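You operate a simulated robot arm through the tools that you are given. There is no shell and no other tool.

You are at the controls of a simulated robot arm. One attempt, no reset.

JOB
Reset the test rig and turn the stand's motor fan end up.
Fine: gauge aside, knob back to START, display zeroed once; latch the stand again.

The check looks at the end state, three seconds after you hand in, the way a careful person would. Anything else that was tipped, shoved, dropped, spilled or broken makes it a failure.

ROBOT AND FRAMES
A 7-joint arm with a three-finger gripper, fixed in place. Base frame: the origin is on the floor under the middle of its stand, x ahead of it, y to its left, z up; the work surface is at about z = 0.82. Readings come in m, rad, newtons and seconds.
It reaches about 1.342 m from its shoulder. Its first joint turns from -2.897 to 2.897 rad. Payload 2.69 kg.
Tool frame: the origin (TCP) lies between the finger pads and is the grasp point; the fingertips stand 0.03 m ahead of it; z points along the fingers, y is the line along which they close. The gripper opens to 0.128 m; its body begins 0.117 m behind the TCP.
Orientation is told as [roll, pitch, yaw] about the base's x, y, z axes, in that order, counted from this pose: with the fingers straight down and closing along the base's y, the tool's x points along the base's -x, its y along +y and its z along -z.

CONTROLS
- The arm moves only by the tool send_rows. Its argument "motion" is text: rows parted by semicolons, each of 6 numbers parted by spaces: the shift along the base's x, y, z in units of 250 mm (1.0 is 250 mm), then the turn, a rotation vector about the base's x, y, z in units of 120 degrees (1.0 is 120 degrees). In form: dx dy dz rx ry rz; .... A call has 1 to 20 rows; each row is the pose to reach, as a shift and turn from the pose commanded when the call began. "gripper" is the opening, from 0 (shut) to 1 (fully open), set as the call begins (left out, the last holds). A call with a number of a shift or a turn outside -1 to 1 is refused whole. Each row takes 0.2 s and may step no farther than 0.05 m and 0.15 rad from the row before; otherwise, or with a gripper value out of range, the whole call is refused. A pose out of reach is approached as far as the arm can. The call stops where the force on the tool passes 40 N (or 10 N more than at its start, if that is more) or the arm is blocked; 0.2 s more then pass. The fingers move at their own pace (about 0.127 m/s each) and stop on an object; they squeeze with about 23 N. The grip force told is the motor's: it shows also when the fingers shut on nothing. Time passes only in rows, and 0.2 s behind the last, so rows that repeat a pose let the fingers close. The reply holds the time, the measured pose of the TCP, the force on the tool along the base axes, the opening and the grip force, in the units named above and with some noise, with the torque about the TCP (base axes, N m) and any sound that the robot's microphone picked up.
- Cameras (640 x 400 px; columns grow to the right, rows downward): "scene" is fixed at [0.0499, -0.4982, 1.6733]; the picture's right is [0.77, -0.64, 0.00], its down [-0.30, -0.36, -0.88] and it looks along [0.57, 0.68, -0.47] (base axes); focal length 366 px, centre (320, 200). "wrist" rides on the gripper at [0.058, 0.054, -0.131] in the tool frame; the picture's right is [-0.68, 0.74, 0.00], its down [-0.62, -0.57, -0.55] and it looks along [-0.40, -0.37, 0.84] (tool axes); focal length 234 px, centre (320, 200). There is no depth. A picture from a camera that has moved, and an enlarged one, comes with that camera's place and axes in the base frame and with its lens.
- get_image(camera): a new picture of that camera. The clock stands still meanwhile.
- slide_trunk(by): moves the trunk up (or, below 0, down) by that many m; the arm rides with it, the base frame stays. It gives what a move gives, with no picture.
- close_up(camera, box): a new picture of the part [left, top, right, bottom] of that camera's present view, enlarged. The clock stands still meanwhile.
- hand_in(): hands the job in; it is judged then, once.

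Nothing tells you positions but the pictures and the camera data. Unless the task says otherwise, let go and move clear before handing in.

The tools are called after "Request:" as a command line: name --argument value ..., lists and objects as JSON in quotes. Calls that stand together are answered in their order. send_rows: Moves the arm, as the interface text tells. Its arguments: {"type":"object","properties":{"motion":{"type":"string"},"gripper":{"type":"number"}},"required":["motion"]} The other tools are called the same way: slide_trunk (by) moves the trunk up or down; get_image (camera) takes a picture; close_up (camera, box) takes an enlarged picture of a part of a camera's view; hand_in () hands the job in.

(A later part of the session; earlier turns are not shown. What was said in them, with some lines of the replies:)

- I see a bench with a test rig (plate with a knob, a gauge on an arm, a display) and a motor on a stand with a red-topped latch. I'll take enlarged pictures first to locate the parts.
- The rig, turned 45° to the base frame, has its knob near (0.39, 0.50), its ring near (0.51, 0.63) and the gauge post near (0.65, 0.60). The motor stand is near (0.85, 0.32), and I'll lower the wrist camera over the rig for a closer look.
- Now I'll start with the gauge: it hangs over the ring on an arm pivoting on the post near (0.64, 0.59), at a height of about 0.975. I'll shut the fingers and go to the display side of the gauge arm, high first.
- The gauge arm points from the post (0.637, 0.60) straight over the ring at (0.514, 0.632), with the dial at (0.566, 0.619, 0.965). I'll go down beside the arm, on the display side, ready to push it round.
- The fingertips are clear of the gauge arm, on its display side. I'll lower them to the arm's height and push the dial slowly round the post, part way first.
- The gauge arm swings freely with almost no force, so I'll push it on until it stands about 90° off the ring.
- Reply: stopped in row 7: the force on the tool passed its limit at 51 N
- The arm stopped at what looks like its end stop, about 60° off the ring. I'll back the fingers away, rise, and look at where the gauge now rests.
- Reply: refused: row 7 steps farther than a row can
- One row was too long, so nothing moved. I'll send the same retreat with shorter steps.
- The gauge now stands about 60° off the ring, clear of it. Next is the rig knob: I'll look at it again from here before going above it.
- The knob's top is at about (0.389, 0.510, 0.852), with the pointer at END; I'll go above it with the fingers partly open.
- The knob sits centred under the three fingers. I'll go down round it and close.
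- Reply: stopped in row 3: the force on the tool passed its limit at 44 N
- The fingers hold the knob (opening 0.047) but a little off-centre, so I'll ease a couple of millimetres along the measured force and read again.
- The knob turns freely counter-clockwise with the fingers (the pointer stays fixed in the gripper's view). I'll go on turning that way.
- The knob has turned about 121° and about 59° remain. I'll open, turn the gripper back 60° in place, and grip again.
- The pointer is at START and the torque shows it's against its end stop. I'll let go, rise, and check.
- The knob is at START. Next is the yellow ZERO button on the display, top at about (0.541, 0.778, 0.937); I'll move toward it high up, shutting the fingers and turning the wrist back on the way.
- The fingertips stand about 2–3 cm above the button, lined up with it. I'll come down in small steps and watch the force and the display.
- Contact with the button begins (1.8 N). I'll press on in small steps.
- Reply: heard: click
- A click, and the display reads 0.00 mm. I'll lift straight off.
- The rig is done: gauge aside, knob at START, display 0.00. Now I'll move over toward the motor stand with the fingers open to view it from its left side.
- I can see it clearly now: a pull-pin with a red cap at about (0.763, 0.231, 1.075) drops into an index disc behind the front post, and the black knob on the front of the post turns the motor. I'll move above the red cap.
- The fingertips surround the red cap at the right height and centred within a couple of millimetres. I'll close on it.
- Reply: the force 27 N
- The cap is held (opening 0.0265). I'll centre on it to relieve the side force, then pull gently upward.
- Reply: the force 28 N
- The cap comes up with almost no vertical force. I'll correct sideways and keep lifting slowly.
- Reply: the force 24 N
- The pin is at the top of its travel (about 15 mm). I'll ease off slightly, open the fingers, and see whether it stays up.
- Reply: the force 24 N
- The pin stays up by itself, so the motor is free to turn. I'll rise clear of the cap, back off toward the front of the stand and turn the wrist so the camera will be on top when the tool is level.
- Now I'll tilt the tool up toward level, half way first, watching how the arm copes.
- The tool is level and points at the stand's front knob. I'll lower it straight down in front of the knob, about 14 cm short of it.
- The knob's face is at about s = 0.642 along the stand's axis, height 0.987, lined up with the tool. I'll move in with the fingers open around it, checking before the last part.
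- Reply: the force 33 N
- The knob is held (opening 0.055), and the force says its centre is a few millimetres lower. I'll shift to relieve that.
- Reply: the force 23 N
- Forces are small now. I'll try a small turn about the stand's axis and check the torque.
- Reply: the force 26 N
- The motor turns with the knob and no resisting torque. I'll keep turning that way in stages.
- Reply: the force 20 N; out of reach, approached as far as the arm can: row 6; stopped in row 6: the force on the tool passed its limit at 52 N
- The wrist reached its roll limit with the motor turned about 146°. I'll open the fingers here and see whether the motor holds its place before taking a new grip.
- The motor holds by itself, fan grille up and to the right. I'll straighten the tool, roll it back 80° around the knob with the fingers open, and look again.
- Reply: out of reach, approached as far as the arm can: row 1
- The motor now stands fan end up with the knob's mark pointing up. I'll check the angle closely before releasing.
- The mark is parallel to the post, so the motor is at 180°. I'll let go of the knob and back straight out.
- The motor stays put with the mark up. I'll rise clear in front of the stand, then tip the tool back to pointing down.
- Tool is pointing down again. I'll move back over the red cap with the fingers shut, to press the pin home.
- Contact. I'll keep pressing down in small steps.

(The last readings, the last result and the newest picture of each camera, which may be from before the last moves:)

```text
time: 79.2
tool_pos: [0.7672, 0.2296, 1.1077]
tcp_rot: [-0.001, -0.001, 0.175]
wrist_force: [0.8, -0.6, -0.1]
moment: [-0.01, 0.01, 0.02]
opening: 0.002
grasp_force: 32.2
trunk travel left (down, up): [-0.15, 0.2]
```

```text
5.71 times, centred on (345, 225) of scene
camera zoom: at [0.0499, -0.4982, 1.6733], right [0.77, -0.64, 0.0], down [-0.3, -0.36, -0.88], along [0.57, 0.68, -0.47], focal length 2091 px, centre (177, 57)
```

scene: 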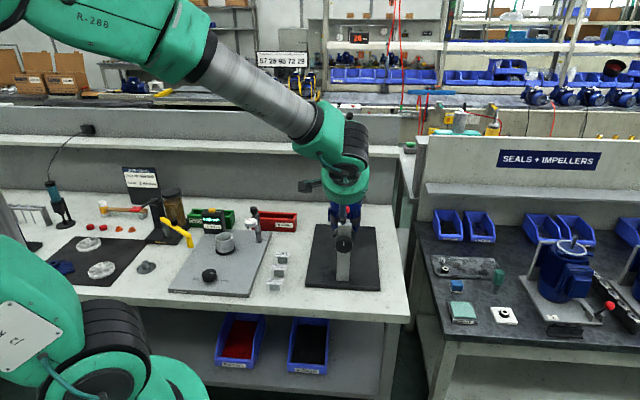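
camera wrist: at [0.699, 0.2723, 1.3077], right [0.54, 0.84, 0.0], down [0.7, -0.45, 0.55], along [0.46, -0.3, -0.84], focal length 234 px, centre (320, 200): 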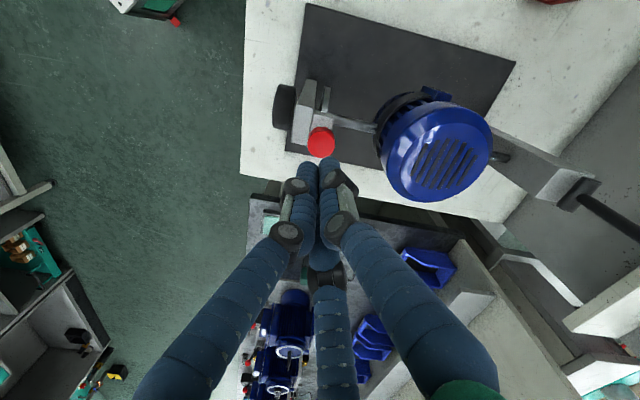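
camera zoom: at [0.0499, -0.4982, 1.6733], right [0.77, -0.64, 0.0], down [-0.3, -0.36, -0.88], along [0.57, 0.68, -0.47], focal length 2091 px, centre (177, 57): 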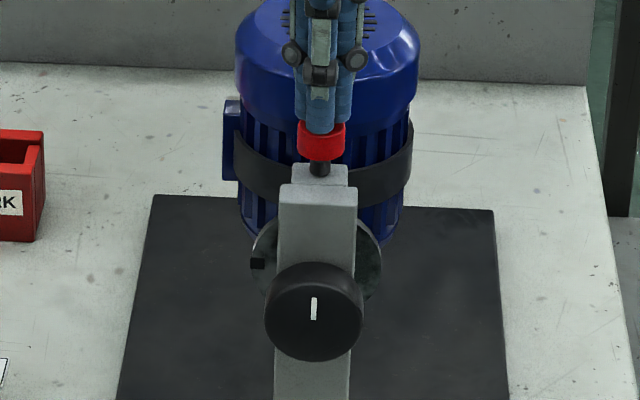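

Request:
send_rows --motion "0 0 -0.005 0 0 0; 0 0 -0.01 0 0 0" --gripper 0

Request:
close_up --camera "scene" --box '[320, 190, 370, 260]'

```text
time: 79.8
tool_pos: [0.7654, 0.2283, 1.1049]
tcp_rot: [-0.002, 0.001, 0.175]
wrist_force: [1.0, 0.2, -0.5]
moment: [0.03, 0.02, -0.02]
opening: 0.0023
grasp_force: 31.4
trunk travel left (down, up): [-0.15, 0.2]
```

```text
5.71 times, centred on (345, 225) of scene
camera zoom: at [0.0499, -0.4982, 1.6733], right [0.77, -0.64, 0.0], down [-0.3, -0.36, -0.88], along [0.57, 0.68, -0.47], focal length 2091 px, centre (177, 57)
```

zoom: 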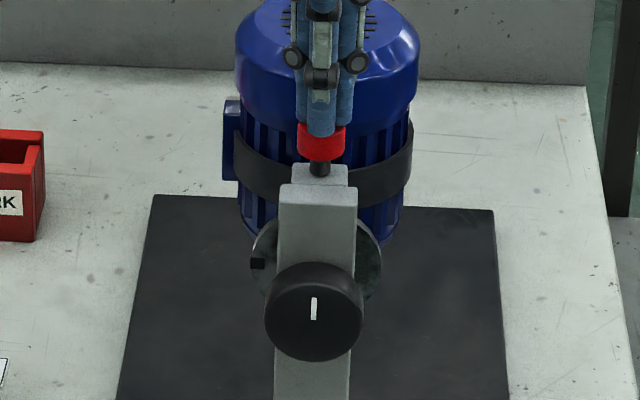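

Request:
send_rows --motion "0 0 -0.006 0 0 0; 0 0 -0.012 0 0 0" --gripper 0

Request:
close_up --camera "scene" --box '[320, 190, 370, 260]'

Request:
close_up --camera "wrist" --box '[240, 80, 400, 220]'

```text
time: 80.4
tool_pos: [0.7661, 0.2283, 1.1057]
tcp_rot: [-0.003, -0.004, 0.173]
wrist_force: [0.8, 0.5, 11.7]
moment: [0.08, 0.07, 0.02]
opening: 0.0062
grasp_force: 31.7
trunk travel left (down, up): [-0.15, 0.2]
```

```text
5.71 times, centred on (345, 225) of scene
camera zoom: at [0.0499, -0.4982, 1.6733], right [0.77, -0.64, 0.0], down [-0.3, -0.36, -0.88], along [0.57, 0.68, -0.47], focal length 2091 px, centre (177, 57)
```

zoom: 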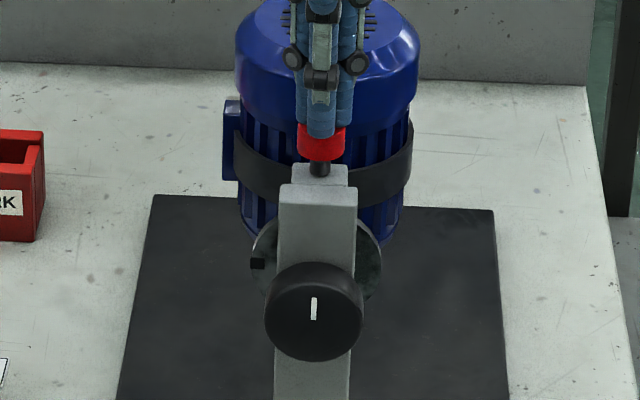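

```text
2.86 times, centred on (320, 150) of wrist
camera zoom: at [0.6985, 0.2724, 1.2349], right [0.54, 0.84, 0.0], down [0.7, -0.45, 0.55], along [0.46, -0.3, -0.83], focal length 669 px, centre (320, 343)
```

zoom: 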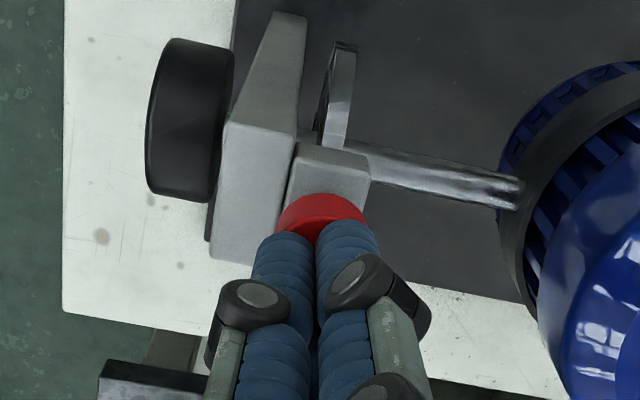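

The pin has bottomed out after its full 15–16 mm travel (12 N resisting). I'll lift off and compare with the starting view.

Request:
send_rows --motion "0 0 0.1 0 0 0; 0 0 0.28 0 0 0; 0 0 0.46 0 0 0; 0 0 0.64 0 0 0; -0.1 0.05 0.8 0 0 0; -0.2 0.1 0.9 0 0 0" --gripper 0

Request:
close_up --camera "scene" --box '[315, 190, 375, 240]'

Request:
get_image --camera "scene"

Request:
get_image --camera "wrist"

```text
time: 81.8
tool_pos: [0.7176, 0.2537, 1.3283]
tcp_rot: [-0.005, -0.001, 0.175]
wrist_force: [0.1, -0.2, 0.3]
moment: [0.0, -0.04, -0.01]
opening: 0.002
grasp_force: 31.9
trunk travel left (down, up): [-0.15, 0.2]
```

```text
8.00 times, centred on (345, 215) of scene
camera zoom: at [0.0499, -0.4982, 1.6733], right [0.77, -0.64, 0.0], down [-0.3, -0.36, -0.88], along [0.57, 0.68, -0.47], focal length 2928 px, centre (120, 80)
```

zoom: 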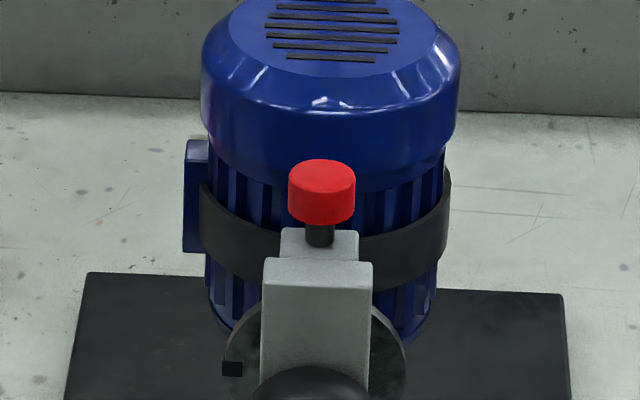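

```text
taken
```

scene: 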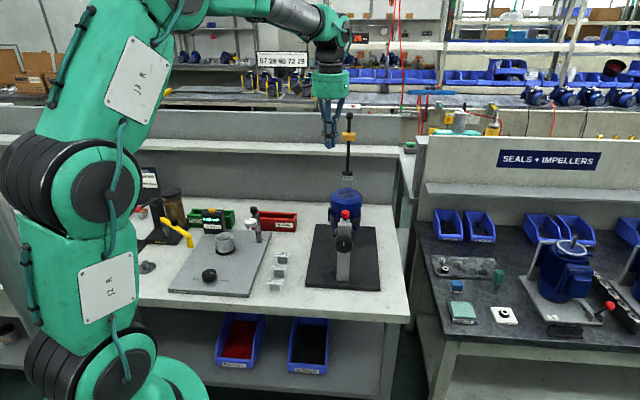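

```text
taken
camera wrist: at [0.6494, 0.2975, 1.4584], right [0.54, 0.84, 0.0], down [0.7, -0.45, 0.55], along [0.46, -0.3, -0.83], focal length 234 px, centre (320, 200)
```

wrist: 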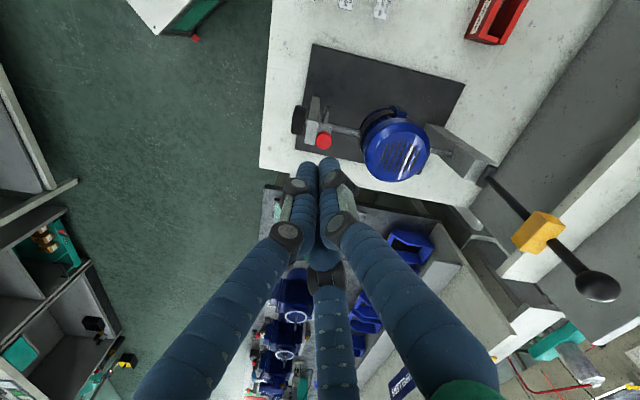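

The red cap is back at exactly its starting height and the motor stands fan end up. I'll check the rig once more and move the arm clear.

Request:
close_up --camera "scene" --box '[160, 190, 300, 300]'

Request:
close_up --camera "scene" --box '[225, 195, 275, 250]'

Request:
send_rows --motion "-0.12 0.12 0.04 0 0 0; -0.24 0.24 0.08 0 0 0; -0.36 0.36 0.12 0 0 0; -0.48 0.48 0.16 0 0 0; -0.6 0.6 0.2 0 0 0; -0.72 0.72 0.24 0 0 0" --gripper 0.5

Request:
get_image --camera "wrist"

```text
3.64 times, centred on (230, 245) of scene
camera zoom: at [0.0499, -0.4982, 1.6733], right [0.77, -0.64, 0.0], down [-0.3, -0.36, -0.88], along [0.57, 0.68, -0.47], focal length 1331 px, centre (647, 36)
```

zoom: 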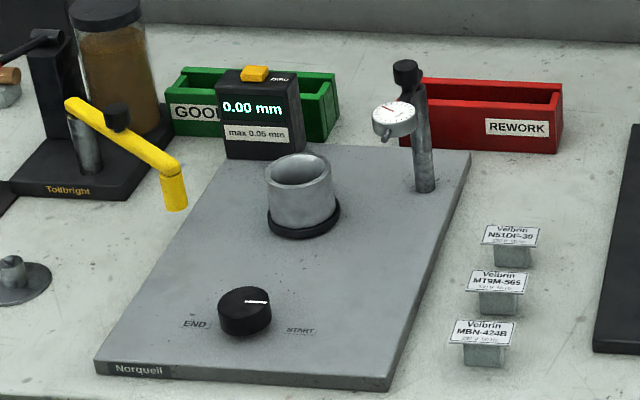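

```text
7.27 times, centred on (250, 222) of scene
camera zoom: at [0.0499, -0.4982, 1.6733], right [0.77, -0.64, 0.0], down [-0.3, -0.36, -0.88], along [0.57, 0.68, -0.47], focal length 2662 px, centre (829, 36)
```

zoom: 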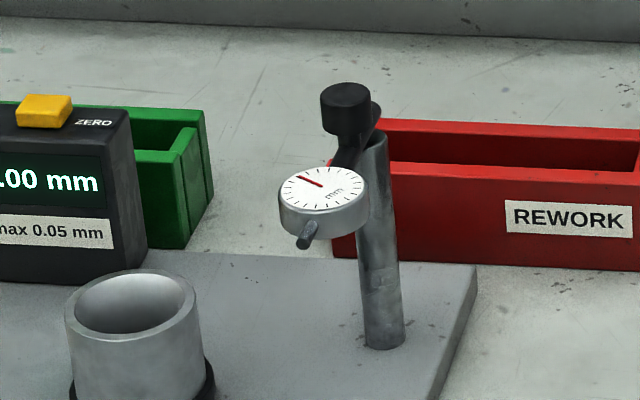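

```text
time: 83.2
tool_pos: [0.5377, 0.4355, 1.3851]
tcp_rot: [0.0, -0.002, 0.175]
wrist_force: [0.0, 1.0, 0.2]
moment: [-0.02, 0.01, -0.04]
opening: 0.0641
grasp_force: 0.0
trunk travel left (down, up): [-0.15, 0.2]
```

```text
taken
camera wrist: at [0.4696, 0.4798, 1.5154], right [0.54, 0.84, 0.0], down [0.7, -0.45, 0.55], along [0.46, -0.3, -0.84], focal length 234 px, centre (320, 200)
```

wrist: 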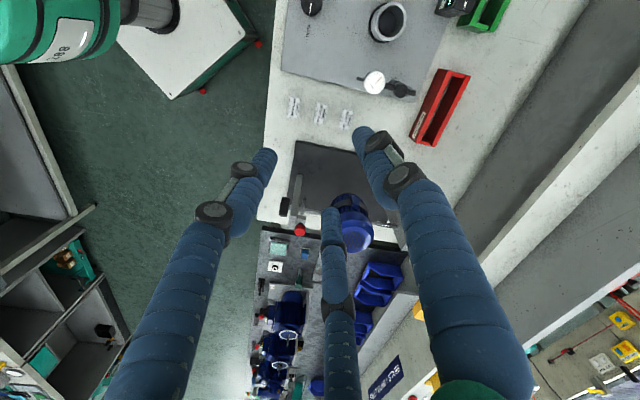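

Everything checks out, and the arm is clear:
- **Gauge:** swung about 60° aside, against its stop.
- **Knob:** at START.
- **Display:** 0.00 mm after a single press.
- **Motor:** fan end up, with the red pin back down in its latched position.

I'm handing the job in now.

Request:
hand_in

```text
The job is handed in.
```

I finished the job and handed it in. I haven't seen the check's result.

- **Gauge:** swung off the ring by about 60°, where it met a hard stop. That push peaked at 51 N; I saw no damage.
- **Knob:** turned from END back to START, against its end stop.
- **Display:** zeroed with one press. I heard one click and it reads 0.00 mm.
- **Motor:** turned 180°, so the fan grille is up and the mark on the stand's front knob points up. I re-gripped once on the way because the wrist ran out of roll.
- **Latch:** pin pressed home until it bottomed out, with the red cap back at its starting height. I didn't try turning the knob afterwards to test it.

In the last pictures nothing else on the bench looks moved, and the arm is well clear of the stand and rig.
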